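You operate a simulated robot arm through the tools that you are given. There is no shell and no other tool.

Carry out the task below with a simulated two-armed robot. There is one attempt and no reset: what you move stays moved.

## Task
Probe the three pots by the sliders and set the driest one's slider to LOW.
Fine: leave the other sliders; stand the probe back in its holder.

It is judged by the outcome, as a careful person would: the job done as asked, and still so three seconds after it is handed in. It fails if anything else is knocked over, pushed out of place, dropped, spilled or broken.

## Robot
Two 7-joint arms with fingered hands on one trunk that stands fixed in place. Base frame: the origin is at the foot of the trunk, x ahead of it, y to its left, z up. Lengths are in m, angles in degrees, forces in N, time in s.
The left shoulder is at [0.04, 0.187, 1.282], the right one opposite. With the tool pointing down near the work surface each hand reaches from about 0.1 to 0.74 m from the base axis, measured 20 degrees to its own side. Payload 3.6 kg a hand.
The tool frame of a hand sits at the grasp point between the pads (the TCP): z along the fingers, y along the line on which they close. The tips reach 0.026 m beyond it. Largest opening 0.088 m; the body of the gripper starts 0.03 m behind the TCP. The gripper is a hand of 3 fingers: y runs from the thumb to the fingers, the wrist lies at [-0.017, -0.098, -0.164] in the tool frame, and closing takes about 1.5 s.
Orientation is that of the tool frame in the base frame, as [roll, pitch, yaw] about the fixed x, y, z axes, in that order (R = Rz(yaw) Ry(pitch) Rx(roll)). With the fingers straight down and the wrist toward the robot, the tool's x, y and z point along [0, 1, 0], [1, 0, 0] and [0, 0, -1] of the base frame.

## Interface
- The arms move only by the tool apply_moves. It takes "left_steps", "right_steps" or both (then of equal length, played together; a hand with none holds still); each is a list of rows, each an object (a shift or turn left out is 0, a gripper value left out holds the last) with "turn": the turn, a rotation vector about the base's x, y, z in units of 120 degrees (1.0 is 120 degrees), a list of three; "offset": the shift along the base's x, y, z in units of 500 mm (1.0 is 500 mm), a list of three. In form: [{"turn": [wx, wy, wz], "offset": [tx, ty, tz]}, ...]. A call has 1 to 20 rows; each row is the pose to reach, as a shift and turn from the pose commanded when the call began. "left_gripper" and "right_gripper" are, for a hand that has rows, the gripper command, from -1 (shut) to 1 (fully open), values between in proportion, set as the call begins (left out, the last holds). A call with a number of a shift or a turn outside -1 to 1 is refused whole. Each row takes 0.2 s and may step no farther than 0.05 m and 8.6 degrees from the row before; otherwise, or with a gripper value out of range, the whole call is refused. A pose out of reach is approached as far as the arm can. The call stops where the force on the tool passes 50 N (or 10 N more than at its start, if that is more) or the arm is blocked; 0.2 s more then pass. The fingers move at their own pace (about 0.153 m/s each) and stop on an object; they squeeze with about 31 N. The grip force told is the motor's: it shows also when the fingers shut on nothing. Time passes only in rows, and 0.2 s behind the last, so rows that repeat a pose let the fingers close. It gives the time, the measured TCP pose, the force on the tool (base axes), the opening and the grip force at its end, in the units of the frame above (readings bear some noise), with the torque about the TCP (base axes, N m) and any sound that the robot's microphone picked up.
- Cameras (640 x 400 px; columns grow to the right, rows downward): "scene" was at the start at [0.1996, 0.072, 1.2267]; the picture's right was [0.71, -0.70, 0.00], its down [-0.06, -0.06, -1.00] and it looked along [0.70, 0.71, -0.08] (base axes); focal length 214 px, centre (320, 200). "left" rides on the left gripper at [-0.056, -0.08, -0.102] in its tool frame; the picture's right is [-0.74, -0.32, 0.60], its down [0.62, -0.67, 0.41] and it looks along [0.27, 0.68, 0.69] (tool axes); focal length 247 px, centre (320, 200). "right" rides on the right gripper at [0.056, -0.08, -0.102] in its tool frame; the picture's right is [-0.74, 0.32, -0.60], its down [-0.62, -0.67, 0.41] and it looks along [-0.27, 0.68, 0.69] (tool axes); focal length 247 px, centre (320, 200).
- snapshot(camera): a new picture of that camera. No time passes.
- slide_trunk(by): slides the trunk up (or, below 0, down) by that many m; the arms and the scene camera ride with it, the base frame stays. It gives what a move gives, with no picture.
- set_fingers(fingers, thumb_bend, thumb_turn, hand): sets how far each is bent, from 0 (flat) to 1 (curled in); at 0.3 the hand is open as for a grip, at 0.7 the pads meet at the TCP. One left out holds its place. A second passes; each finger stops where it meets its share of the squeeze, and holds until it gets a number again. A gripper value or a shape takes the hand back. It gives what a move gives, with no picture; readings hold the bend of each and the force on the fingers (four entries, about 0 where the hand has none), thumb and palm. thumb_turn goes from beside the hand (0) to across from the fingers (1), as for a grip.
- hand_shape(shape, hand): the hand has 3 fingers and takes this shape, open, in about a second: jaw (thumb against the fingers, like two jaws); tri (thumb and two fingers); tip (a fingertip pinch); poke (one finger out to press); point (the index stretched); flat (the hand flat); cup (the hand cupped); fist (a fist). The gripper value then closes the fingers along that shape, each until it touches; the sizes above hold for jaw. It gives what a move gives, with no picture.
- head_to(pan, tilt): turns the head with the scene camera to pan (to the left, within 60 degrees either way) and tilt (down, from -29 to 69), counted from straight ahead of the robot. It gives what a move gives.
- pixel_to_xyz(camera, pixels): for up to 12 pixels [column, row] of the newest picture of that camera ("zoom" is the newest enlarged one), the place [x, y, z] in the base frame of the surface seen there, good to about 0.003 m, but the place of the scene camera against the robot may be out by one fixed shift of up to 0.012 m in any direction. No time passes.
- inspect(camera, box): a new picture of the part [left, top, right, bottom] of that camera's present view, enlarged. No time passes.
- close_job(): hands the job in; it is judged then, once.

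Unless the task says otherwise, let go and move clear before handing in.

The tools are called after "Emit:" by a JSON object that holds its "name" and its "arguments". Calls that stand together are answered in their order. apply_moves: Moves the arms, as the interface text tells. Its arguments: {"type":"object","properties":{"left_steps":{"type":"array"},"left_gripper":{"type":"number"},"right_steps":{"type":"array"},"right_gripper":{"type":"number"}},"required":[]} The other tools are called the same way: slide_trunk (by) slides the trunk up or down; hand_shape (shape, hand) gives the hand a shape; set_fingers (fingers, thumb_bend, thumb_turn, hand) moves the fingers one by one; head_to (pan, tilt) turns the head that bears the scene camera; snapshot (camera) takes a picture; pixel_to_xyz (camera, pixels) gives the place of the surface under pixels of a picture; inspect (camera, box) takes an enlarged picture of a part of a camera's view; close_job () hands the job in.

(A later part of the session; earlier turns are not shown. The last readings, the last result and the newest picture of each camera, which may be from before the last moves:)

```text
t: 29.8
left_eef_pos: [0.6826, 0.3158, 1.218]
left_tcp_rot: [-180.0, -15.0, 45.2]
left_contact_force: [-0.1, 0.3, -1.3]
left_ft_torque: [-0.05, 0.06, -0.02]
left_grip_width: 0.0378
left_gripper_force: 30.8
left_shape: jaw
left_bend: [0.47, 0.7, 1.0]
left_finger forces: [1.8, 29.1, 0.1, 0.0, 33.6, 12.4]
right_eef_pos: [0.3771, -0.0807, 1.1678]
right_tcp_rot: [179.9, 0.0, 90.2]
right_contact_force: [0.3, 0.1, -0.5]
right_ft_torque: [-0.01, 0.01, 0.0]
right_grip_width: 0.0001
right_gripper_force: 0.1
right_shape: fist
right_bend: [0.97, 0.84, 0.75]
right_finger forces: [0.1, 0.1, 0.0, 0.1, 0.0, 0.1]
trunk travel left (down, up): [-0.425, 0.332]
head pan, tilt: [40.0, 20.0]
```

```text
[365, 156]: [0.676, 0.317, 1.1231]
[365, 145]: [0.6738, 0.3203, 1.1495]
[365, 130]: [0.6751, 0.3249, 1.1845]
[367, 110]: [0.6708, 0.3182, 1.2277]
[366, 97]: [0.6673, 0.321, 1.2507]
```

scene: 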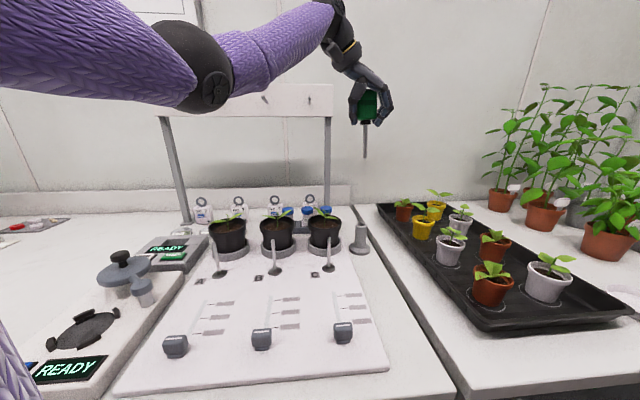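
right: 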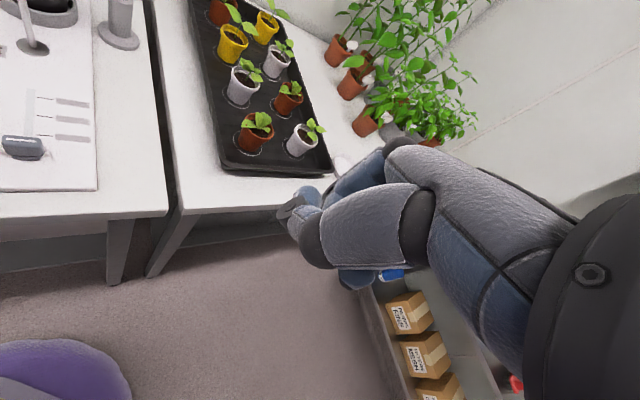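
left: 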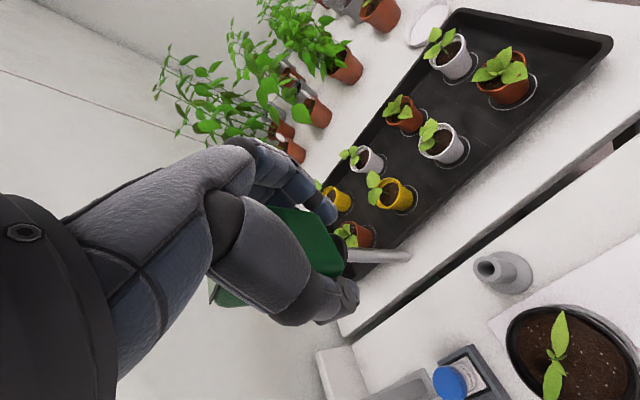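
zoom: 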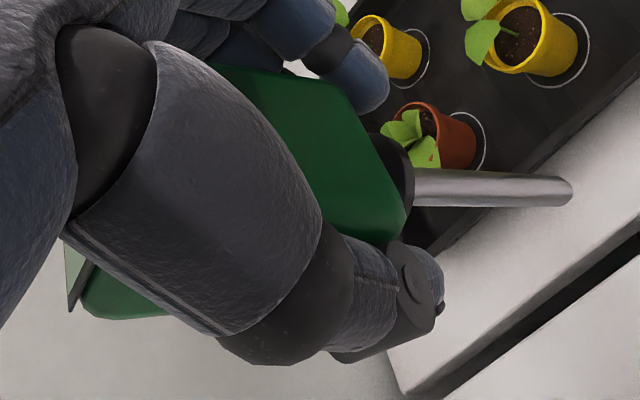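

The tip is at about (0.681, 0.3135), 0.098 m below the TCP; the hole is at (0.6826, 0.310). I'll correct by (+2, −3.5) mm and lower to just above the tube.

Emit:
{"name": "apply_moves", "arguments": {"left_steps": [{"offset": [0.004, -0.007, -0.08]}, {"offset": [0.004, -0.007, -0.16]}, {"offset": [0.004, -0.007, -0.24]}, {"offset": [0.004, -0.007, -0.3]}, {"offset": [0.004, -0.007, -0.328]}, {"offset": [0.004, -0.007, -0.328]}]}}

Emit:
{"name": "snapshot", "arguments": {"camera": "left"}}

Emit:
{"name": "inspect", "arguments": {"camera": "left", "box": [300, 180, 480, 320]}}

Emit:
{"name": "inspect", "arguments": {"camera": "scene", "box": [320, 150, 400, 260]}}

```text
t: 31.2
left_eef_pos: [0.6847, 0.3097, 1.0532]
left_tcp_rot: [-179.9, -15.0, 45.0]
left_contact_force: [0.3, 0.4, -1.0]
left_ft_torque: [-0.01, -0.02, 0.02]
left_grip_width: 0.0382
left_gripper_force: 31.0
left_shape: jaw
left_bend: [0.47, 0.7, 1.0]
left_finger forces: [1.9, 28.5, 0.0, 0.1, 33.6, 12.6]
right_eef_pos: [0.3773, -0.0809, 1.1689]
right_tcp_rot: [-180.0, 0.1, 90.1]
right_contact_force: [0.3, -0.3, -0.7]
right_ft_torque: [0.04, -0.01, 0.02]
right_grip_width: 0.0001
right_gripper_force: 0.0
right_shape: fist
right_bend: [0.97, 0.84, 0.75]
right_finger forces: [0.0, 0.0, 0.0, 0.0, 0.0, 0.1]
trunk travel left (down, up): [-0.425, 0.332]
head pan, tilt: [40.0, 20.0]
```

```text
taken
```

left: 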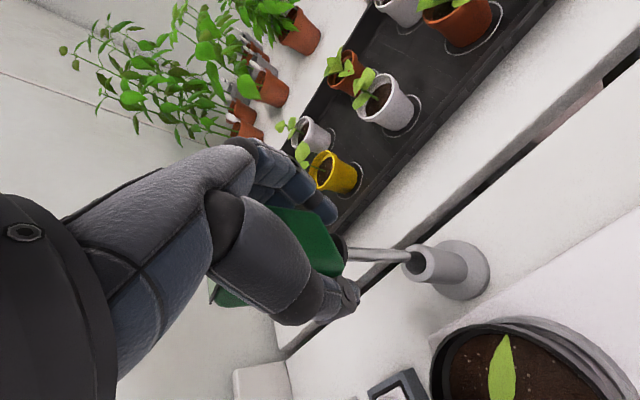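

```text
2.86 times, centred on (390, 250) of left
```

zoom: 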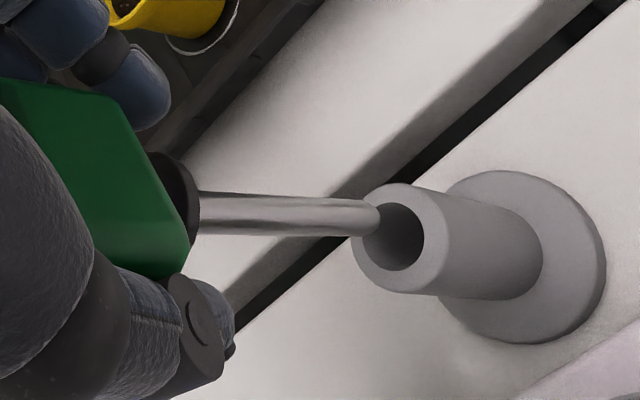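

```text
3.64 times, centred on (360, 205) of scene
```

zoom: 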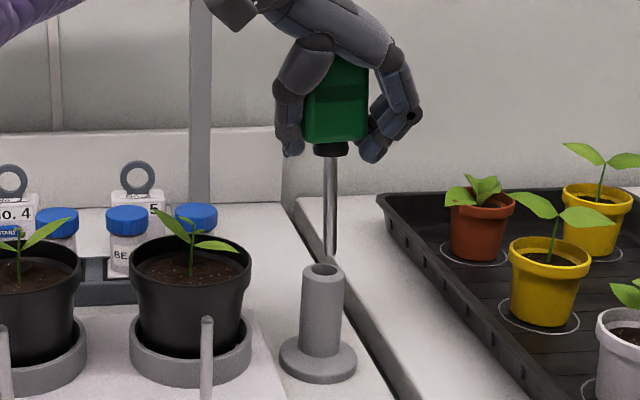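

The tip is slightly right of the hole (scene zoom: tip x≈331 vs hole x≈325; left zoom: prong axis y≈219 vs hole y≈237). I'll shift by about (−1.3, +3.4) mm and lower 1.5 cm to enter the tube.

Emit:
{"name": "apply_moves", "arguments": {"left_steps": [{"offset": [-0.0026, 0.0068, 0]}, {"offset": [-0.0026, 0.0068, -0.015]}, {"offset": [-0.0026, 0.0068, -0.03]}, {"offset": [-0.0026, 0.0068, -0.03]}]}}

Emit:
{"name": "snapshot", "arguments": {"camera": "left"}}

Emit:
{"name": "inspect", "arguments": {"camera": "left", "box": [300, 180, 480, 320]}}

Emit:
{"name": "inspect", "arguments": {"camera": "scene", "box": [320, 150, 400, 260]}}

```text
t: 32.2
left_eef_pos: [0.6828, 0.3116, 1.0375]
left_tcp_rot: [180.0, -15.0, 45.2]
left_contact_force: [0.9, -0.1, -0.4]
left_ft_torque: [-0.01, -0.01, -0.03]
left_grip_width: 0.0379
left_gripper_force: 31.1
left_shape: jaw
left_bend: [0.47, 0.7, 1.0]
left_finger forces: [2.0, 28.6, 0.1, 0.1, 33.5, 12.8]
right_eef_pos: [0.379, -0.0813, 1.1692]
right_tcp_rot: [-180.0, 0.0, 90.1]
right_contact_force: [-0.2, -0.4, 0.8]
right_ft_torque: [-0.04, 0.02, 0.02]
right_grip_width: 0.0001
right_gripper_force: 0.0
right_shape: fist
right_bend: [0.97, 0.84, 0.75]
right_finger forces: [0.0, 0.0, 0.0, 0.0, 0.0, 0.0]
trunk travel left (down, up): [-0.425, 0.332]
head pan, tilt: [40.0, 20.0]
```

```text
taken
```

left: 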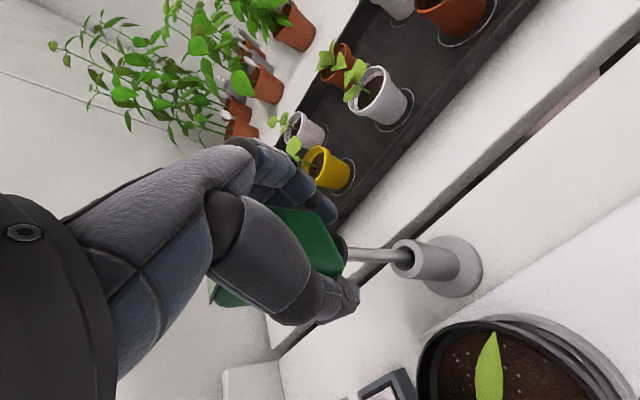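

```text
2.86 times, centred on (390, 250) of left
```

zoom: 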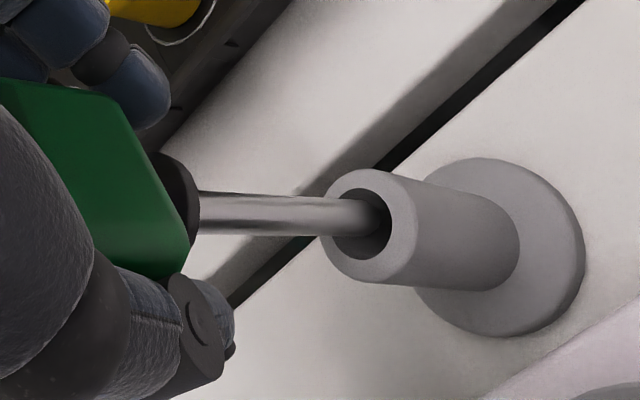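

```text
3.64 times, centred on (360, 205) of scene
```

zoom: 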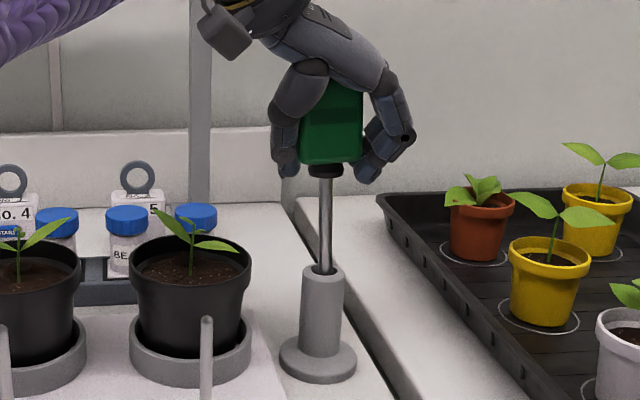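

The tip is inside the tube. I'll lower until the probe seats, watching the force.

Emit:
{"name": "apply_moves", "arguments": {"left_steps": [{"offset": [-0.001, 0.001, -0.03]}, {"offset": [-0.001, 0.001, -0.06]}, {"offset": [-0.001, 0.001, -0.08]}, {"offset": [-0.001, 0.001, -0.095]}, {"offset": [-0.001, 0.001, -0.104]}, {"offset": [-0.001, 0.001, -0.104]}]}}

Emit:
{"name": "inspect", "arguments": {"camera": "left", "box": [240, 180, 480, 340]}}

Emit:
{"name": "inspect", "arguments": {"camera": "scene", "box": [320, 150, 400, 260]}}

```text
t: 33.6
left_eef_pos: [0.6834, 0.3101, 0.9886]
left_tcp_rot: [179.9, -15.0, 45.1]
left_contact_force: [0.1, 0.1, -0.9]
left_ft_torque: [0.01, -0.01, 0.0]
left_grip_width: 0.0379
left_gripper_force: 31.1
left_shape: jaw
left_bend: [0.47, 0.7, 1.0]
left_finger forces: [1.9, 28.5, 0.1, 0.1, 33.6, 12.8]
right_eef_pos: [0.3787, -0.0811, 1.1697]
right_tcp_rot: [179.9, 0.0, 90.2]
right_contact_force: [-0.3, -0.1, 0.2]
right_ft_torque: [0.01, -0.01, -0.01]
right_grip_width: 0.0
right_gripper_force: 0.0
right_shape: fist
right_bend: [0.97, 0.84, 0.75]
right_finger forces: [0.1, 0.1, 0.0, 0.0, 0.1, 0.0]
trunk travel left (down, up): [-0.425, 0.332]
head pan, tilt: [40.0, 20.0]
```

```text
2.50 times, centred on (360, 260) of left
```

zoom: 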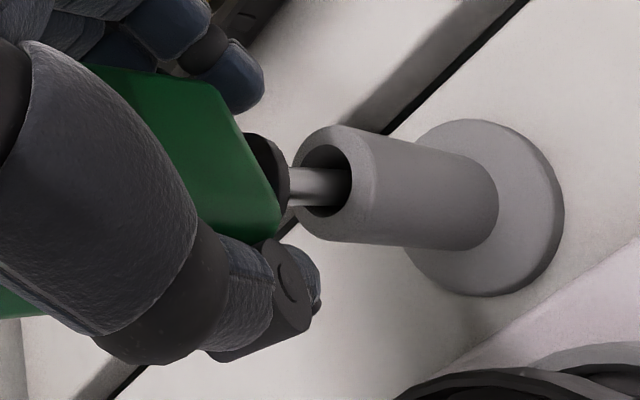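

```text
3.64 times, centred on (360, 205) of scene
```

zoom: 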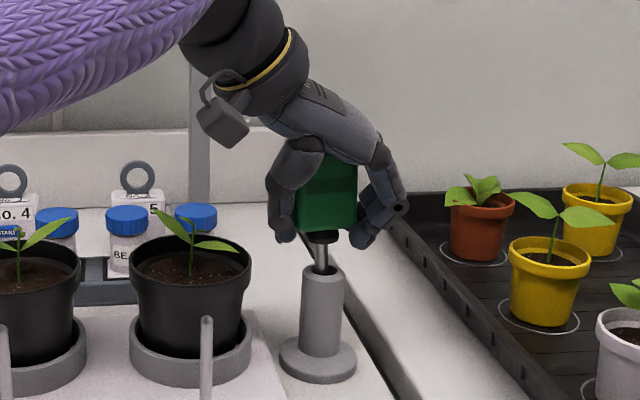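

There's still ~1.5 cm between collar and tube. I'll continue down gently.

Emit:
{"name": "apply_moves", "arguments": {"left_steps": [{"offset": [0, 0, -0.012]}, {"offset": [0, 0, -0.02]}, {"offset": [0, 0, -0.026]}, {"offset": [0, 0, -0.032]}, {"offset": [0, 0, -0.032]}]}}

Emit:
{"name": "inspect", "arguments": {"camera": "left", "box": [240, 180, 480, 340]}}

Emit:
{"name": "inspect", "arguments": {"camera": "scene", "box": [320, 150, 400, 260]}}

```text
t: 34.8
left_eef_pos: [0.6828, 0.3112, 0.97]
left_tcp_rot: [-180.0, -15.0, 45.1]
left_contact_force: [-0.1, 0.5, 0.0]
left_ft_torque: [-0.01, 0.03, 0.01]
left_grip_width: 0.038
left_gripper_force: 31.0
left_shape: jaw
left_bend: [0.47, 0.7, 1.0]
left_finger forces: [2.0, 28.8, 0.0, 0.1, 33.8, 13.3]
right_eef_pos: [0.3782, -0.0808, 1.169]
right_tcp_rot: [180.0, 0.0, 90.1]
right_contact_force: [0.2, -0.3, 0.2]
right_ft_torque: [0.0, 0.0, 0.05]
right_grip_width: 0.0001
right_gripper_force: 0.1
right_shape: fist
right_bend: [0.97, 0.84, 0.75]
right_finger forces: [0.0, 0.0, 0.1, 0.0, 0.1, 0.1]
trunk travel left (down, up): [-0.425, 0.332]
head pan, tilt: [40.0, 20.0]
```

```text
2.50 times, centred on (360, 260) of left
```

zoom: 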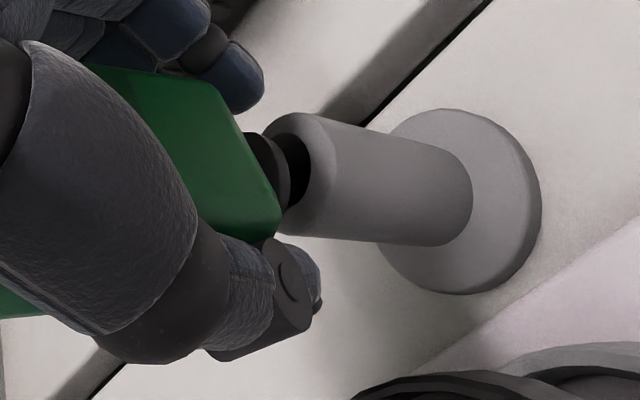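

```text
3.64 times, centred on (360, 205) of scene
```

zoom: 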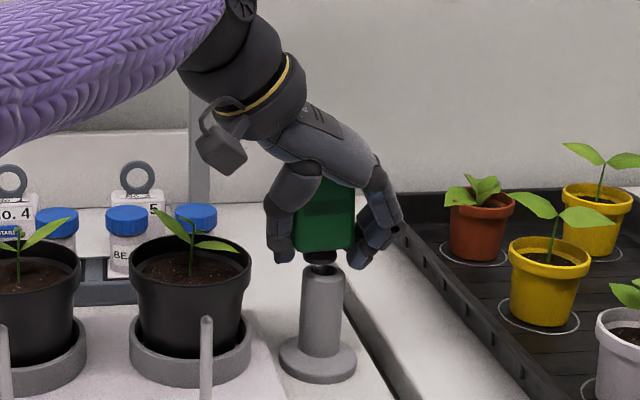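

Nearly seated and no contact force yet. I'll lower a few more millimetres to feel contact before releasing.

Emit:
{"name": "apply_moves", "arguments": {"left_steps": [{"offset": [0, 0, -0.004]}, {"offset": [0, 0, -0.008]}, {"offset": [0, 0, -0.008]}]}}

Emit:
{"name": "inspect", "arguments": {"camera": "scene", "box": [320, 150, 400, 260]}}

```text
t: 35.6
left_eef_pos: [0.682, 0.3126, 0.9694]
left_tcp_rot: [179.7, -15.2, 45.1]
left_contact_force: [-1.2, 0.4, 12.4]
left_ft_torque: [-0.04, 0.07, 0.05]
left_grip_width: 0.0383
left_gripper_force: 30.6
left_shape: jaw
left_bend: [0.47, 0.7, 1.0]
left_finger forces: [1.6, 27.2, 0.0, 0.0, 33.1, 18.6]
right_eef_pos: [0.377, -0.0822, 1.1689]
right_tcp_rot: [179.9, -0.1, 90.1]
right_contact_force: [0.6, -1.1, 0.7]
right_ft_torque: [-0.03, 0.0, 0.0]
right_grip_width: 0.0001
right_gripper_force: 0.0
right_shape: fist
right_bend: [0.97, 0.84, 0.75]
right_finger forces: [0.0, 0.0, 0.0, 0.0, 0.1, 0.0]
trunk travel left (down, up): [-0.425, 0.332]
head pan, tilt: [40.0, 20.0]
```

```text
3.64 times, centred on (360, 205) of scene
```

zoom: 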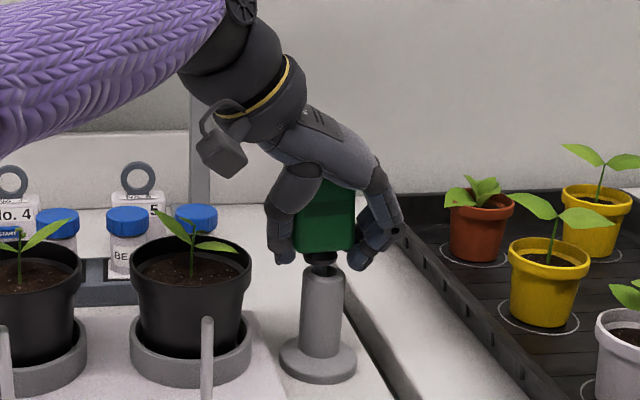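

Seated (12 N contact at TCP z=0.969, versus 1.002 originally — so the head had slid 3.3 cm). I'll relax the load, open, and rise to the original grip height.

Emit:
{"name": "apply_moves", "arguments": {"left_steps": [{"offset": [0, 0, 0.008]}, {"offset": [0, 0, 0.008]}]}}

Emit:
{"name": "apply_moves", "arguments": {"left_steps": [{"offset": [0, 0, 0]}, {"offset": [0, 0, 0]}, {"offset": [0, 0, 0]}, {"offset": [0, 0, 0]}, {"offset": [0, 0, 0]}, {"offset": [0, 0, 0]}], "left_gripper": 1}}

Emit:
{"name": "inspect", "arguments": {"camera": "scene", "box": [320, 150, 400, 260]}}

Emit:
{"name": "snapshot", "arguments": {"camera": "left"}}

```text
t: 36.2
left_eef_pos: [0.6813, 0.3114, 0.9708]
left_tcp_rot: [-179.9, -14.9, 45.0]
left_contact_force: [0.7, 0.1, 4.0]
left_ft_torque: [-0.02, -0.1, 0.02]
left_grip_width: 0.038
left_gripper_force: 31.2
left_shape: jaw
left_bend: [0.47, 0.7, 1.0]
left_finger forces: [2.1, 28.5, 0.1, 0.1, 34.1, 15.8]
right_eef_pos: [0.3771, -0.0823, 1.1692]
right_tcp_rot: [180.0, 0.0, 90.0]
right_contact_force: [0.2, 0.3, 0.7]
right_ft_torque: [0.01, 0.0, -0.01]
right_grip_width: 0.0
right_gripper_force: 0.1
right_shape: fist
right_bend: [0.97, 0.84, 0.75]
right_finger forces: [0.0, 0.0, 0.0, 0.1, 0.0, 0.0]
trunk travel left (down, up): [-0.425, 0.332]
head pan, tilt: [40.0, 20.0]
```

```text
t: 37.6
left_eef_pos: [0.6819, 0.3103, 0.9728]
left_tcp_rot: [-179.9, -15.0, 45.0]
left_contact_force: [0.6, -2.1, 4.4]
left_ft_torque: [-0.02, -0.01, -0.04]
left_grip_width: 0.0869
left_gripper_force: 0.0
left_shape: jaw
left_bend: [0.3, 0.32, 0.98]
left_finger forces: [0.1, 1.3, 0.0, 0.0, 2.9, 3.0]
right_eef_pos: [0.3767, -0.0806, 1.1686]
right_tcp_rot: [-179.9, -0.1, 90.0]
right_contact_force: [0.5, 0.1, 0.5]
right_ft_torque: [0.02, 0.0, 0.01]
right_grip_width: 0.0001
right_gripper_force: 0.1
right_shape: fist
right_bend: [0.97, 0.84, 0.75]
right_finger forces: [0.1, 0.1, 0.0, 0.0, 0.0, 0.0]
trunk travel left (down, up): [-0.425, 0.332]
head pan, tilt: [40.0, 20.0]
```

```text
3.64 times, centred on (360, 205) of scene
```

zoom: 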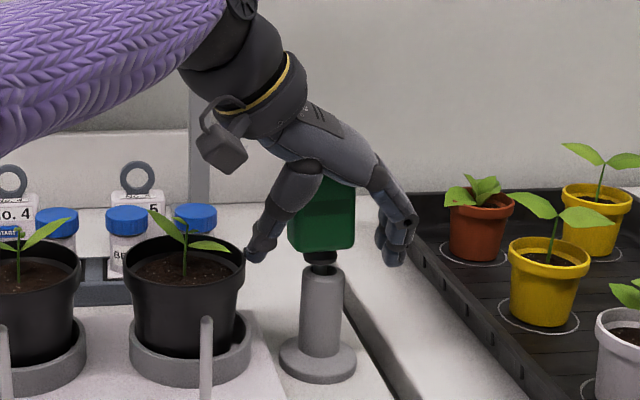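

```text
taken
```

left: 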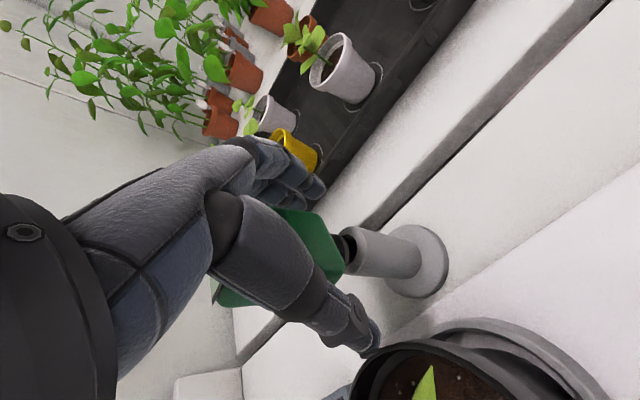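

The opening thumb has touched pot C's rim (zoom (250,255)) and nudged it a few millimetres. I'll narrow the opening right away, then rise to the original grip height.

Emit:
{"name": "apply_moves", "arguments": {"left_steps": [{"offset": [0, 0, 0]}, {"offset": [0, 0, 0]}, {"offset": [0, 0, 0]}, {"offset": [0, 0, 0.02]}, {"offset": [0, 0, 0.04]}, {"offset": [0, 0, 0.062]}, {"offset": [0, 0, 0.062]}], "left_gripper": 0.3}}

Emit:
{"name": "snapshot", "arguments": {"camera": "scene"}}

Emit:
{"name": "inspect", "arguments": {"camera": "scene", "box": [270, 150, 400, 270]}}

Emit:
{"name": "snapshot", "arguments": {"camera": "left"}}

```text
t: 39.2
left_eef_pos: [0.6847, 0.3106, 1.001]
left_tcp_rot: [179.9, -14.9, 45.1]
left_contact_force: [13.5, -9.7, -6.7]
left_ft_torque: [-0.59, -0.91, -0.04]
left_grip_width: 0.0284
left_gripper_force: 31.5
left_shape: jaw
left_bend: [0.62, 0.6, 0.97]
left_finger forces: [13.9, 39.9, 0.1, 0.0, 43.3, 3.5]
right_eef_pos: [0.3808, -0.0825, 1.1675]
right_tcp_rot: [-179.8, -0.1, 90.1]
right_contact_force: [-0.5, -0.1, -0.5]
right_ft_torque: [-0.02, -0.02, -0.04]
right_grip_width: 0.0
right_gripper_force: 0.1
right_shape: fist
right_bend: [0.97, 0.84, 0.75]
right_finger forces: [0.1, 0.0, 0.0, 0.0, 0.0, 0.1]
trunk travel left (down, up): [-0.425, 0.332]
head pan, tilt: [40.0, 20.0]
```

```text
taken
```

scene: 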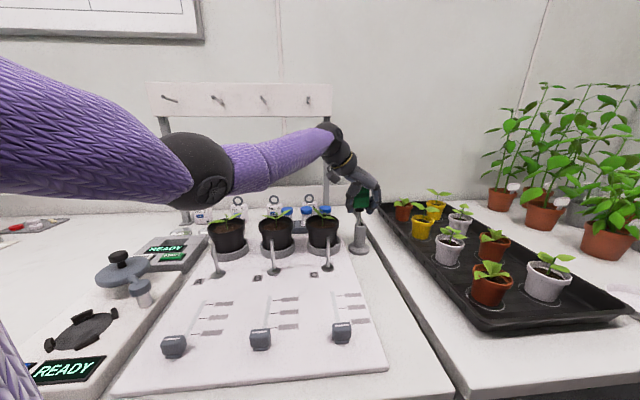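

```text
3.33 times, centred on (335, 210) of scene
```

zoom: 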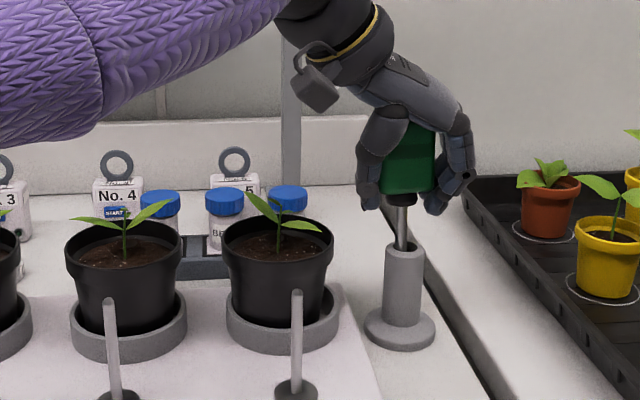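

```text
taken
```

left: 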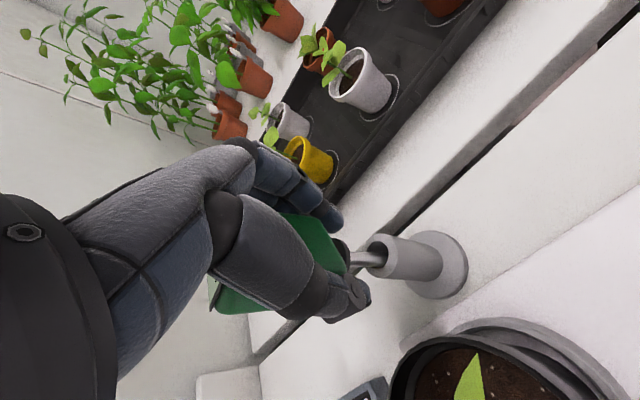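

The partial command re-gripped the head and lifted it ~3 cm out of the tube (still inside it), with ~15 N side load. I'll lower back to reseat it, then release with explicit finger settings instead.

Emit:
{"name": "apply_moves", "arguments": {"left_steps": [{"offset": [0, 0, -0.02]}, {"offset": [0, 0, -0.04]}, {"offset": [0, 0, -0.056]}, {"offset": [0, 0, -0.056]}]}}

Emit:
{"name": "inspect", "arguments": {"camera": "scene", "box": [270, 150, 400, 270]}}

Emit:
{"name": "snapshot", "arguments": {"camera": "left"}}

```text
t: 40.2
left_eef_pos: [0.6824, 0.3084, 0.975]
left_tcp_rot: [179.8, -15.1, 45.0]
left_contact_force: [13.5, -13.8, 8.8]
left_ft_torque: [-0.3, -1.08, -0.05]
left_grip_width: 0.028
left_gripper_force: 31.3
left_shape: jaw
left_bend: [0.62, 0.6, 0.97]
left_finger forces: [13.6, 39.6, 0.0, 0.0, 42.2, 8.8]
right_eef_pos: [0.3775, -0.083, 1.1686]
right_tcp_rot: [179.9, -0.1, 89.9]
right_contact_force: [0.0, 0.7, 0.3]
right_ft_torque: [0.0, 0.0, -0.04]
right_grip_width: 0.0001
right_gripper_force: 0.0
right_shape: fist
right_bend: [0.97, 0.84, 0.75]
right_finger forces: [0.0, 0.0, 0.0, 0.0, 0.1, 0.0]
trunk travel left (down, up): [-0.425, 0.332]
head pan, tilt: [40.0, 20.0]
```

```text
3.33 times, centred on (335, 210) of scene
```

zoom: 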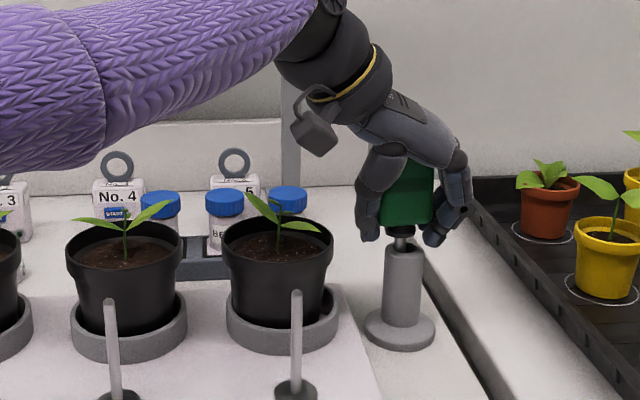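

```text
taken
```

left: 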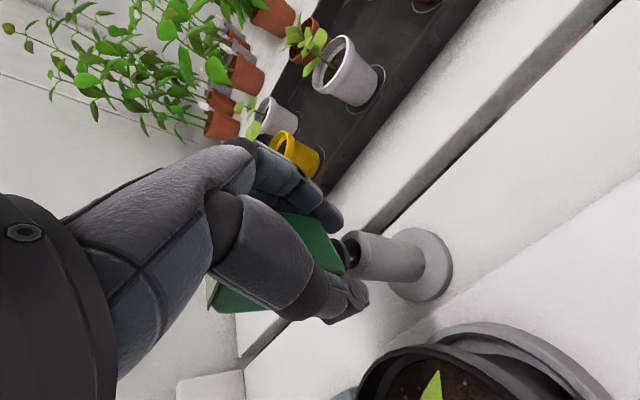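

It's nearly seated again but with ~19 N sideways load. I'll open only the fingers (right side), leaving the thumb still so it doesn't swing into pot C.

Emit:
{"name": "set_fingers", "arguments": {"hand": "left", "fingers": 0.4, "thumb_bend": 0.58}}

Emit:
{"name": "inspect", "arguments": {"camera": "scene", "box": [270, 150, 400, 270]}}

Emit:
{"name": "snapshot", "arguments": {"camera": "left"}}

```text
t: 41.2
left_eef_pos: [0.6798, 0.3124, 0.9733]
left_tcp_rot: [-179.9, -14.9, 45.2]
left_contact_force: [-4.0, -3.6, 2.5]
left_ft_torque: [0.17, 0.01, 0.0]
left_grip_width: 0.0542
left_gripper_force: 12.4
left_shape: fingers
left_bend: [0.4, 0.55, 0.99]
left_finger forces: [0.0, 9.1, 0.0, 0.0, 12.4, 2.8]
right_eef_pos: [0.3775, -0.0808, 1.1694]
right_tcp_rot: [-179.9, -0.1, 90.0]
right_contact_force: [0.7, -0.8, -0.2]
right_ft_torque: [0.0, -0.02, 0.01]
right_grip_width: 0.0
right_gripper_force: 0.0
right_shape: fist
right_bend: [0.97, 0.84, 0.75]
right_finger forces: [0.0, 0.0, 0.0, 0.0, 0.0, 0.0]
trunk travel left (down, up): [-0.425, 0.332]
head pan, tilt: [40.0, 20.0]
```

```text
3.33 times, centred on (335, 210) of scene
```

zoom: 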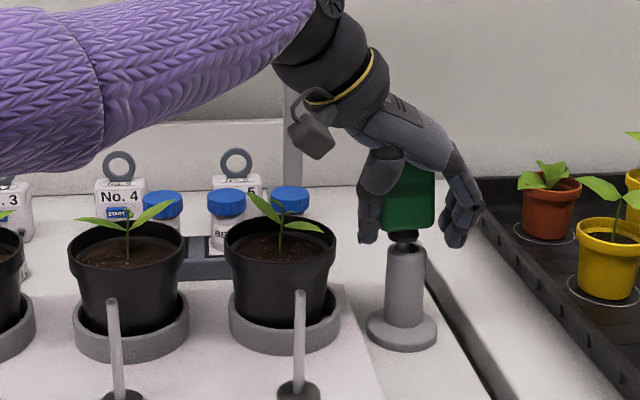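

```text
taken
```

left: 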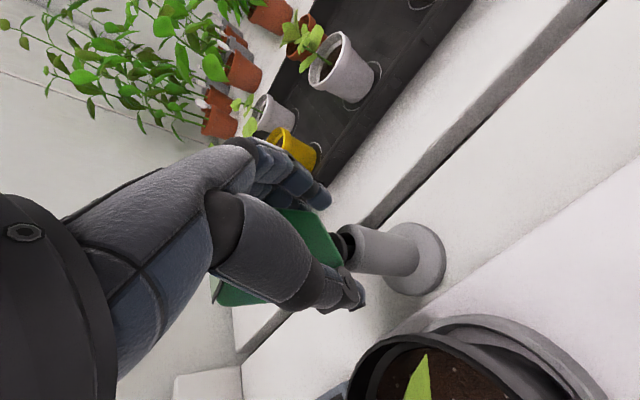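

The middle finger and thumb still pinch lightly (9 and 12 N). I'll open a bit more on both sides, thumb only slightly.

Emit:
{"name": "set_fingers", "arguments": {"hand": "left", "fingers": 0.3, "thumb_bend": 0.46}}

Emit:
{"name": "inspect", "arguments": {"camera": "scene", "box": [270, 150, 400, 270]}}

```text
t: 42.2
left_eef_pos: [0.6831, 0.3122, 0.9742]
left_tcp_rot: [180.0, -15.0, 45.1]
left_contact_force: [-2.2, -1.9, 0.1]
left_ft_torque: [0.07, -0.06, 0.0]
left_grip_width: 0.0719
left_gripper_force: 4.5
left_shape: fingers
left_bend: [0.3, 0.46, 1.0]
left_finger forces: [0.0, 4.0, 0.0, 0.0, 4.2, 0.8]
right_eef_pos: [0.3783, -0.0826, 1.1701]
right_tcp_rot: [180.0, 0.0, 90.1]
right_contact_force: [-0.7, -0.4, 0.1]
right_ft_torque: [0.02, 0.01, 0.01]
right_grip_width: 0.0
right_gripper_force: 0.0
right_shape: fist
right_bend: [0.97, 0.84, 0.75]
right_finger forces: [0.0, 0.1, 0.0, 0.0, 0.0, 0.1]
trunk travel left (down, up): [-0.425, 0.332]
head pan, tilt: [40.0, 20.0]
```

```text
3.33 times, centred on (335, 210) of scene
```

zoom: 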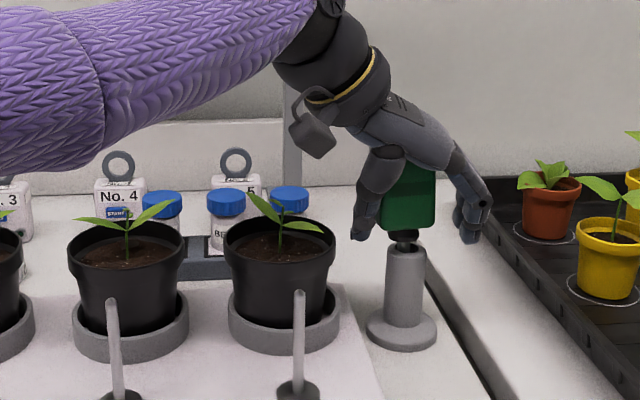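

Contact is down to 4 N; thumb tip is still ~2 cm from pot C's rim. I'll open a bit more, then rise slowly.

Emit:
{"name": "set_fingers", "arguments": {"hand": "left", "fingers": 0.22, "thumb_bend": 0.4}}

Emit:
{"name": "apply_moves", "arguments": {"left_steps": [{"offset": [0, 0, 0.006]}, {"offset": [0, 0, 0.012]}, {"offset": [0, 0, 0.02]}]}}

Emit:
{"name": "inspect", "arguments": {"camera": "scene", "box": [270, 150, 400, 270]}}

```text
t: 43.2
left_eef_pos: [0.6817, 0.3113, 0.9732]
left_tcp_rot: [180.0, -15.0, 45.2]
left_contact_force: [-1.3, -2.1, 1.7]
left_ft_torque: [0.07, -0.07, -0.01]
left_grip_width: 0.0887
left_gripper_force: 2.4
left_shape: fingers
left_bend: [0.22, 0.4, 1.0]
left_finger forces: [0.1, 2.3, 0.0, 0.0, 1.7, 0.4]
right_eef_pos: [0.3769, -0.0822, 1.1701]
right_tcp_rot: [180.0, 0.0, 90.1]
right_contact_force: [1.9, 0.4, -0.2]
right_ft_torque: [0.0, 0.03, -0.01]
right_grip_width: 0.0001
right_gripper_force: 0.0
right_shape: fist
right_bend: [0.97, 0.84, 0.75]
right_finger forces: [0.0, 0.0, 0.1, 0.0, 0.0, 0.0]
trunk travel left (down, up): [-0.425, 0.332]
head pan, tilt: [40.0, 20.0]
```

```text
t: 44.0
left_eef_pos: [0.6824, 0.311, 0.9837]
left_tcp_rot: [180.0, -14.9, 45.1]
left_contact_force: [0.2, -0.1, -0.5]
left_ft_torque: [0.02, -0.01, -0.01]
left_grip_width: 0.0886
left_gripper_force: 0.0
left_shape: fingers
left_bend: [0.22, 0.4, 1.0]
left_finger forces: [0.1, 0.0, 0.0, 0.1, 0.1, 0.0]
right_eef_pos: [0.379, -0.0812, 1.1694]
right_tcp_rot: [180.0, 0.0, 90.1]
right_contact_force: [-0.4, -0.6, 0.1]
right_ft_torque: [0.05, -0.02, -0.02]
right_grip_width: 0.0
right_gripper_force: 0.0
right_shape: fist
right_bend: [0.97, 0.84, 0.75]
right_finger forces: [0.0, 0.0, 0.0, 0.0, 0.0, 0.1]
trunk travel left (down, up): [-0.425, 0.332]
head pan, tilt: [40.0, 20.0]
```

```text
3.33 times, centred on (335, 210) of scene
```

zoom: 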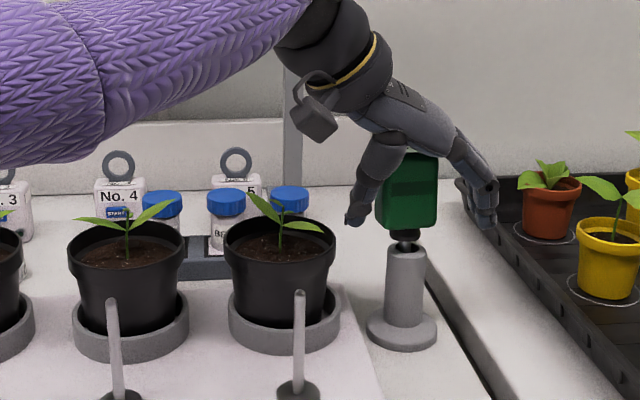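

The hand is free of the probe, which stands in the holder. I'll rise further to view the probe's state and display.

Emit:
{"name": "apply_moves", "arguments": {"left_steps": [{"offset": [0, 0, 0.05]}, {"offset": [0, 0, 0.1]}, {"offset": [0, 0, 0.16]}, {"offset": [0, 0, 0.2]}, {"offset": [0, 0, 0.2]}]}}

Emit:
{"name": "inspect", "arguments": {"camera": "scene", "box": [290, 150, 400, 270]}}

Emit:
{"name": "snapshot", "arguments": {"camera": "left"}}

```text
t: 45.2
left_eef_pos: [0.6814, 0.3127, 1.0828]
left_tcp_rot: [-180.0, -14.8, 45.1]
left_contact_force: [-0.2, -0.7, -0.3]
left_ft_torque: [0.0, -0.01, -0.04]
left_grip_width: 0.0889
left_gripper_force: 0.1
left_shape: fingers
left_bend: [0.22, 0.4, 1.0]
left_finger forces: [0.0, 0.0, 0.0, 0.0, 0.0, 0.0]
right_eef_pos: [0.3787, -0.0807, 1.1691]
right_tcp_rot: [180.0, 0.0, 90.2]
right_contact_force: [-0.1, -0.8, 0.0]
right_ft_torque: [0.01, -0.03, -0.01]
right_grip_width: 0.0
right_gripper_force: 0.1
right_shape: fist
right_bend: [0.97, 0.84, 0.75]
right_finger forces: [0.0, 0.0, 0.0, 0.0, 0.0, 0.0]
trunk travel left (down, up): [-0.425, 0.332]
head pan, tilt: [40.0, 20.0]
```

```text
3.33 times, centred on (345, 210) of scene
```

zoom: 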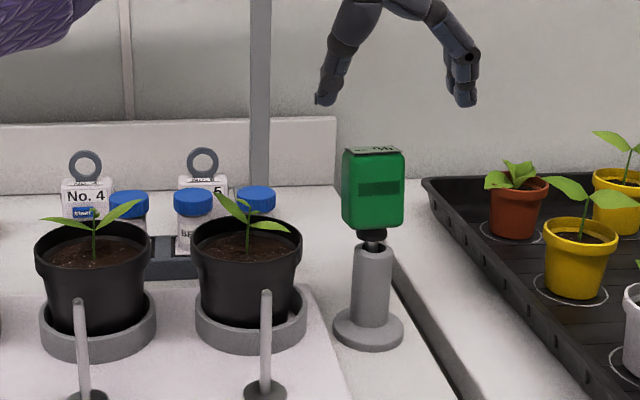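

```text
taken
```

left: 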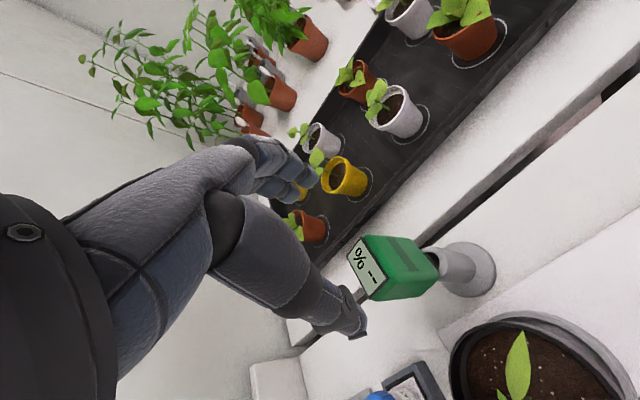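

The probe stands fine; display is "-- %" (no memory). It seems slightly rotated/shifted versus before, so I'll re-measure the head.

Emit:
{"name": "inspect", "arguments": {"camera": "left", "box": [320, 210, 480, 330]}}

Emit:
{"name": "pixel_to_xyz", "arguments": {"camera": "left", "pixels": [[364, 271], [350, 258], [361, 240], [383, 283], [370, 299], [400, 240], [430, 290], [405, 298], [410, 262], [455, 250], [490, 270], [465, 290]]}}

```text
3.33 times, centred on (400, 270) of left
```

zoom: 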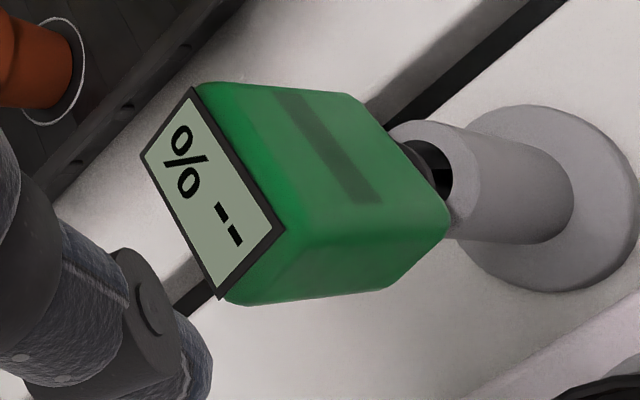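

```text
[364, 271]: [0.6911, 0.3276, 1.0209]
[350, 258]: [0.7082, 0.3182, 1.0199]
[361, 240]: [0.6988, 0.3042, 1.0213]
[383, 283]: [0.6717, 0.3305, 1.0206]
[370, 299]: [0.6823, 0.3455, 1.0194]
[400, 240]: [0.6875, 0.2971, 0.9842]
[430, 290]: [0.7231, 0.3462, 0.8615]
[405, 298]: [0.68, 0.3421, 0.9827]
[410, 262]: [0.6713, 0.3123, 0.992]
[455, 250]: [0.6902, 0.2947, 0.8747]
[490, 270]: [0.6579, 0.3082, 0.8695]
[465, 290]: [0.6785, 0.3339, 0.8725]
```

The head now leans ~7° away in the tube's play, with its top centre at (0.690, 0.325) and still z≈1.02. I'll re-open the jaw, recentre on it, and descend to TCP z≈1.008.

Emit:
{"name": "apply_moves", "arguments": {"left_steps": [{"offset": [0.0116, 0.0142, 0]}, {"offset": [0.0116, 0.0142, -0.03]}, {"offset": [0.0116, 0.0142, -0.07]}, {"offset": [0.0116, 0.0142, -0.11]}, {"offset": [0.0116, 0.0142, -0.149]}, {"offset": [0.0116, 0.0142, -0.149]}], "left_gripper": 1}}

Emit:
{"name": "inspect", "arguments": {"camera": "scene", "box": [290, 140, 400, 260]}}

Emit:
{"name": "snapshot", "arguments": {"camera": "left"}}

```text
t: 46.6
left_eef_pos: [0.6872, 0.3151, 1.0115]
left_tcp_rot: [-180.0, -14.9, 45.1]
left_contact_force: [0.1, -0.5, -0.2]
left_ft_torque: [0.0, -0.03, -0.01]
left_grip_width: 0.0878
left_gripper_force: 0.0
left_shape: jaw
left_bend: [0.3, 0.3, 0.98]
left_finger forces: [0.0, 0.0, 0.0, 0.0, 0.0, 0.1]
right_eef_pos: [0.3783, -0.0802, 1.1696]
right_tcp_rot: [180.0, 0.0, 90.1]
right_contact_force: [-0.1, -0.8, 0.9]
right_ft_torque: [-0.01, -0.03, 0.03]
right_grip_width: 0.0
right_gripper_force: 0.1
right_shape: fist
right_bend: [0.97, 0.84, 0.75]
right_finger forces: [0.0, 0.0, 0.1, 0.0, 0.0, 0.1]
trunk travel left (down, up): [-0.425, 0.332]
head pan, tilt: [40.0, 20.0]
```

```text
3.33 times, centred on (345, 200) of scene
```

zoom: 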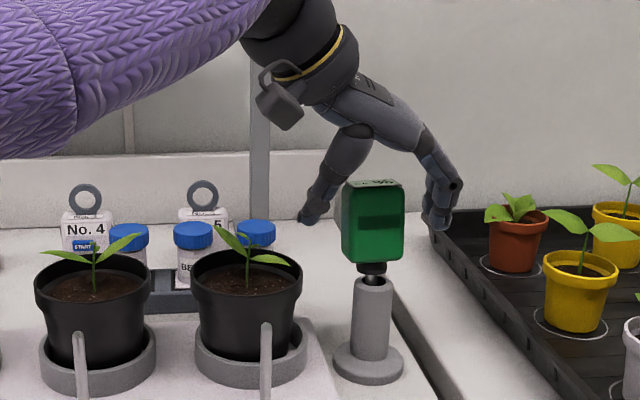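

```text
taken
```

left: 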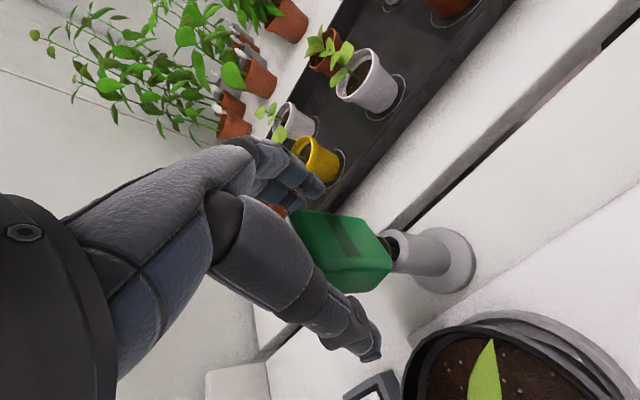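

The head sits centred between thumb and fingers, lower in the hand with its display showing. I'll close the grip.

Emit:
{"name": "apply_moves", "arguments": {"left_steps": [{"offset": [0, 0, 0]}, {"offset": [0, 0, 0]}, {"offset": [0, 0, 0]}, {"offset": [0, 0, 0]}, {"offset": [0, 0, 0]}, {"offset": [0, 0, 0]}, {"offset": [0, 0, 0]}, {"offset": [0, 0, 0]}], "left_gripper": -1}}

Emit:
{"name": "inspect", "arguments": {"camera": "scene", "box": [290, 140, 400, 260]}}

Emit:
{"name": "snapshot", "arguments": {"camera": "left"}}

```text
t: 48.4
left_eef_pos: [0.6866, 0.3151, 1.0102]
left_tcp_rot: [180.0, -15.0, 45.1]
left_contact_force: [-0.3, -4.2, 0.0]
left_ft_torque: [-0.14, -0.06, -0.02]
left_grip_width: 0.0398
left_gripper_force: 30.6
left_shape: jaw
left_bend: [0.47, 0.67, 1.0]
left_finger forces: [19.9, 9.8, 0.0, 0.1, 27.7, 0.0]
right_eef_pos: [0.3784, -0.0815, 1.1689]
right_tcp_rot: [-179.9, -0.1, 90.0]
right_contact_force: [-0.1, -0.2, -0.5]
right_ft_torque: [0.0, 0.04, -0.01]
right_grip_width: 0.0001
right_gripper_force: 0.1
right_shape: fist
right_bend: [0.97, 0.84, 0.75]
right_finger forces: [0.0, 0.0, 0.0, 0.0, 0.0, 0.1]
trunk travel left (down, up): [-0.425, 0.332]
head pan, tilt: [40.0, 20.0]
```

```text
3.33 times, centred on (345, 200) of scene
```

zoom: 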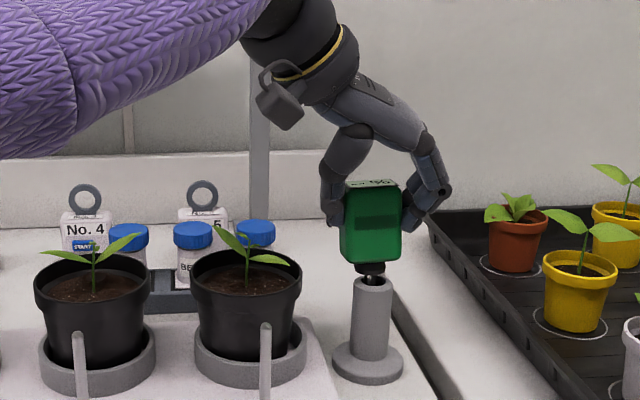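

```text
taken
```

left: 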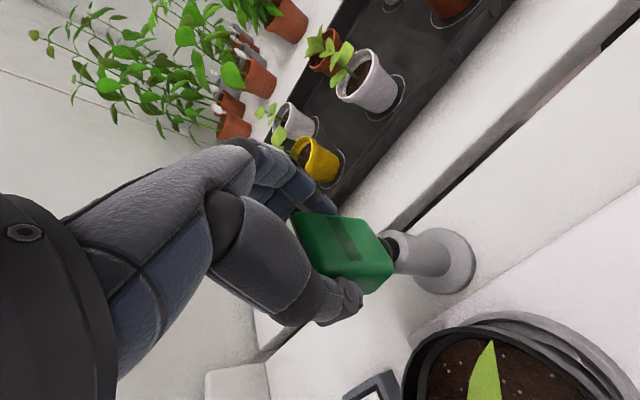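

Good grip with the display in view at the top. I'll lift straight out, then carry it toward pot C, straightening the 7° lean on the way, stopping high.

Emit:
{"name": "apply_moves", "arguments": {"left_steps": [{"offset": [0, 0, 0.04]}, {"offset": [0, 0, 0.1]}, {"offset": [0, 0, 0.18]}, {"offset": [0, 0, 0.26]}, {"offset": [0, 0, 0.34]}, {"offset": [0, 0, 0.4]}, {"turn": [0.02, -0.02, 0], "offset": [-0.07, 0.037, 0.38]}, {"turn": [0.041, -0.041, 0], "offset": [-0.14, 0.075, 0.34]}, {"turn": [0.041, -0.041, 0], "offset": [-0.209, 0.112, 0.3]}, {"turn": [0.041, -0.041, 0], "offset": [-0.209, 0.112, 0.24]}, {"turn": [0.041, -0.041, 0], "offset": [-0.209, 0.112, 0.2]}, {"turn": [0.041, -0.041, 0], "offset": [-0.209, 0.112, 0.2]}]}}

Emit:
{"name": "snapshot", "arguments": {"camera": "scene"}}

Emit:
{"name": "inspect", "arguments": {"camera": "scene", "box": [270, 110, 390, 260]}}

Emit:
{"name": "snapshot", "arguments": {"camera": "left"}}

```text
t: 51.0
left_eef_pos: [0.5842, 0.3734, 1.1092]
left_tcp_rot: [-180.0, -21.9, 45.1]
left_contact_force: [0.4, -0.2, -0.5]
left_ft_torque: [0.03, 0.02, -0.01]
left_grip_width: 0.0397
left_gripper_force: 30.8
left_shape: jaw
left_bend: [0.47, 0.67, 1.0]
left_finger forces: [16.8, 12.2, 0.0, 0.1, 28.9, 0.0]
right_eef_pos: [0.3787, -0.0819, 1.1698]
right_tcp_rot: [180.0, 0.0, 90.0]
right_contact_force: [-0.1, 0.2, 0.2]
right_ft_torque: [0.0, 0.0, 0.0]
right_grip_width: 0.0002
right_gripper_force: 0.1
right_shape: fist
right_bend: [0.97, 0.84, 0.75]
right_finger forces: [0.0, 0.0, 0.1, 0.0, 0.0, 0.1]
trunk travel left (down, up): [-0.425, 0.332]
head pan, tilt: [40.0, 20.0]
```

```text
taken
```

scene: 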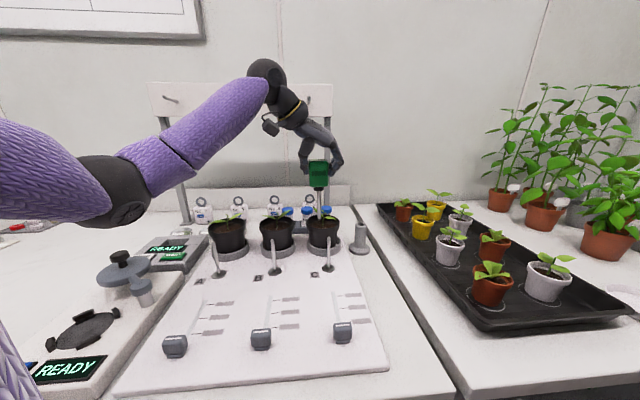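

```text
2.67 times, centred on (330, 185) of scene
```

zoom: 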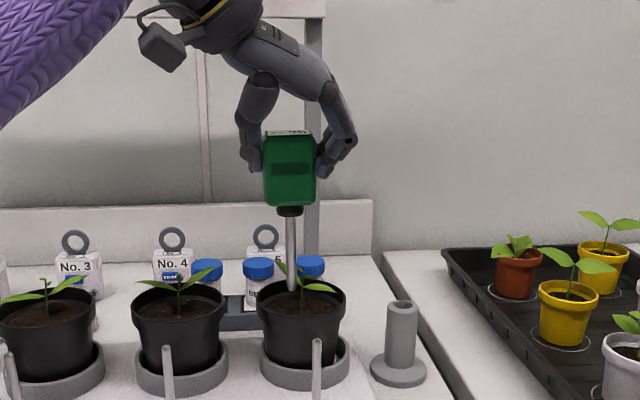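

```text
taken
```

left: 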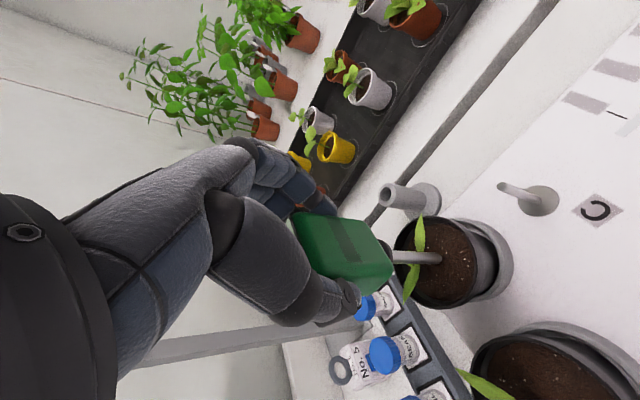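

The tip hangs ~3 cm above clear soil in pot C. I'll lower to just about contact (expected TCP z≈1.075) in small steps.

Emit:
{"name": "apply_moves", "arguments": {"left_steps": [{"offset": [0, 0, -0.02]}, {"offset": [0, 0, -0.04]}, {"offset": [0, 0, -0.056]}, {"offset": [0, 0, -0.064]}, {"offset": [0, 0, -0.068]}, {"offset": [0, 0, -0.068]}]}}

Emit:
{"name": "inspect", "arguments": {"camera": "scene", "box": [285, 160, 365, 260]}}

```text
t: 52.4
left_eef_pos: [0.5822, 0.3752, 1.077]
left_tcp_rot: [179.8, -22.1, 45.2]
left_contact_force: [-0.6, -0.4, 8.6]
left_ft_torque: [0.02, -0.03, 0.02]
left_grip_width: 0.0393
left_gripper_force: 31.0
left_shape: jaw
left_bend: [0.47, 0.67, 1.0]
left_finger forces: [15.7, 14.9, 0.1, 0.0, 30.3, 0.1]
right_eef_pos: [0.3772, -0.0822, 1.1693]
right_tcp_rot: [-179.9, -0.1, 90.1]
right_contact_force: [-1.0, 0.2, -0.1]
right_ft_torque: [0.02, 0.01, 0.02]
right_grip_width: 0.0
right_gripper_force: 0.0
right_shape: fist
right_bend: [0.97, 0.84, 0.75]
right_finger forces: [0.0, 0.0, 0.0, 0.0, 0.0, 0.0]
trunk travel left (down, up): [-0.425, 0.332]
head pan, tilt: [40.0, 20.0]
```

```text
4.00 times, centred on (325, 210) of scene
```

zoom: 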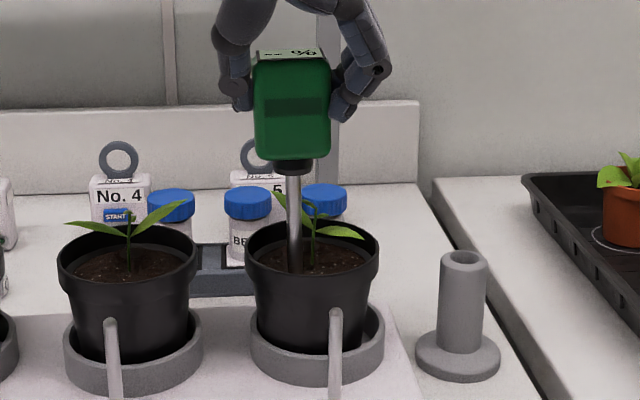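

Light contact (8.6 N) with the tip on soil. I'll zoom in on the display.

Emit:
{"name": "inspect", "arguments": {"camera": "scene", "box": [305, 165, 341, 187]}}

```text
16.00 times, centred on (323, 176) of scene
```

zoom: 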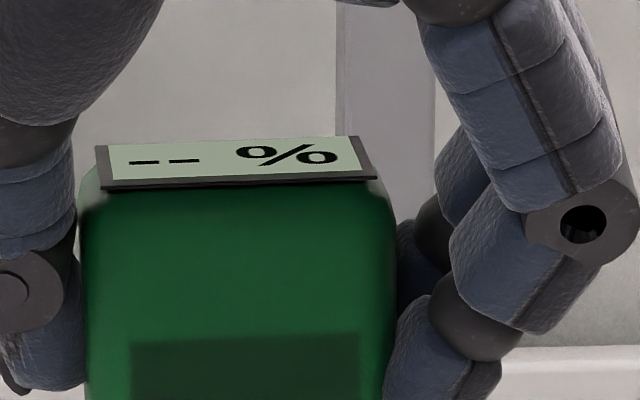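

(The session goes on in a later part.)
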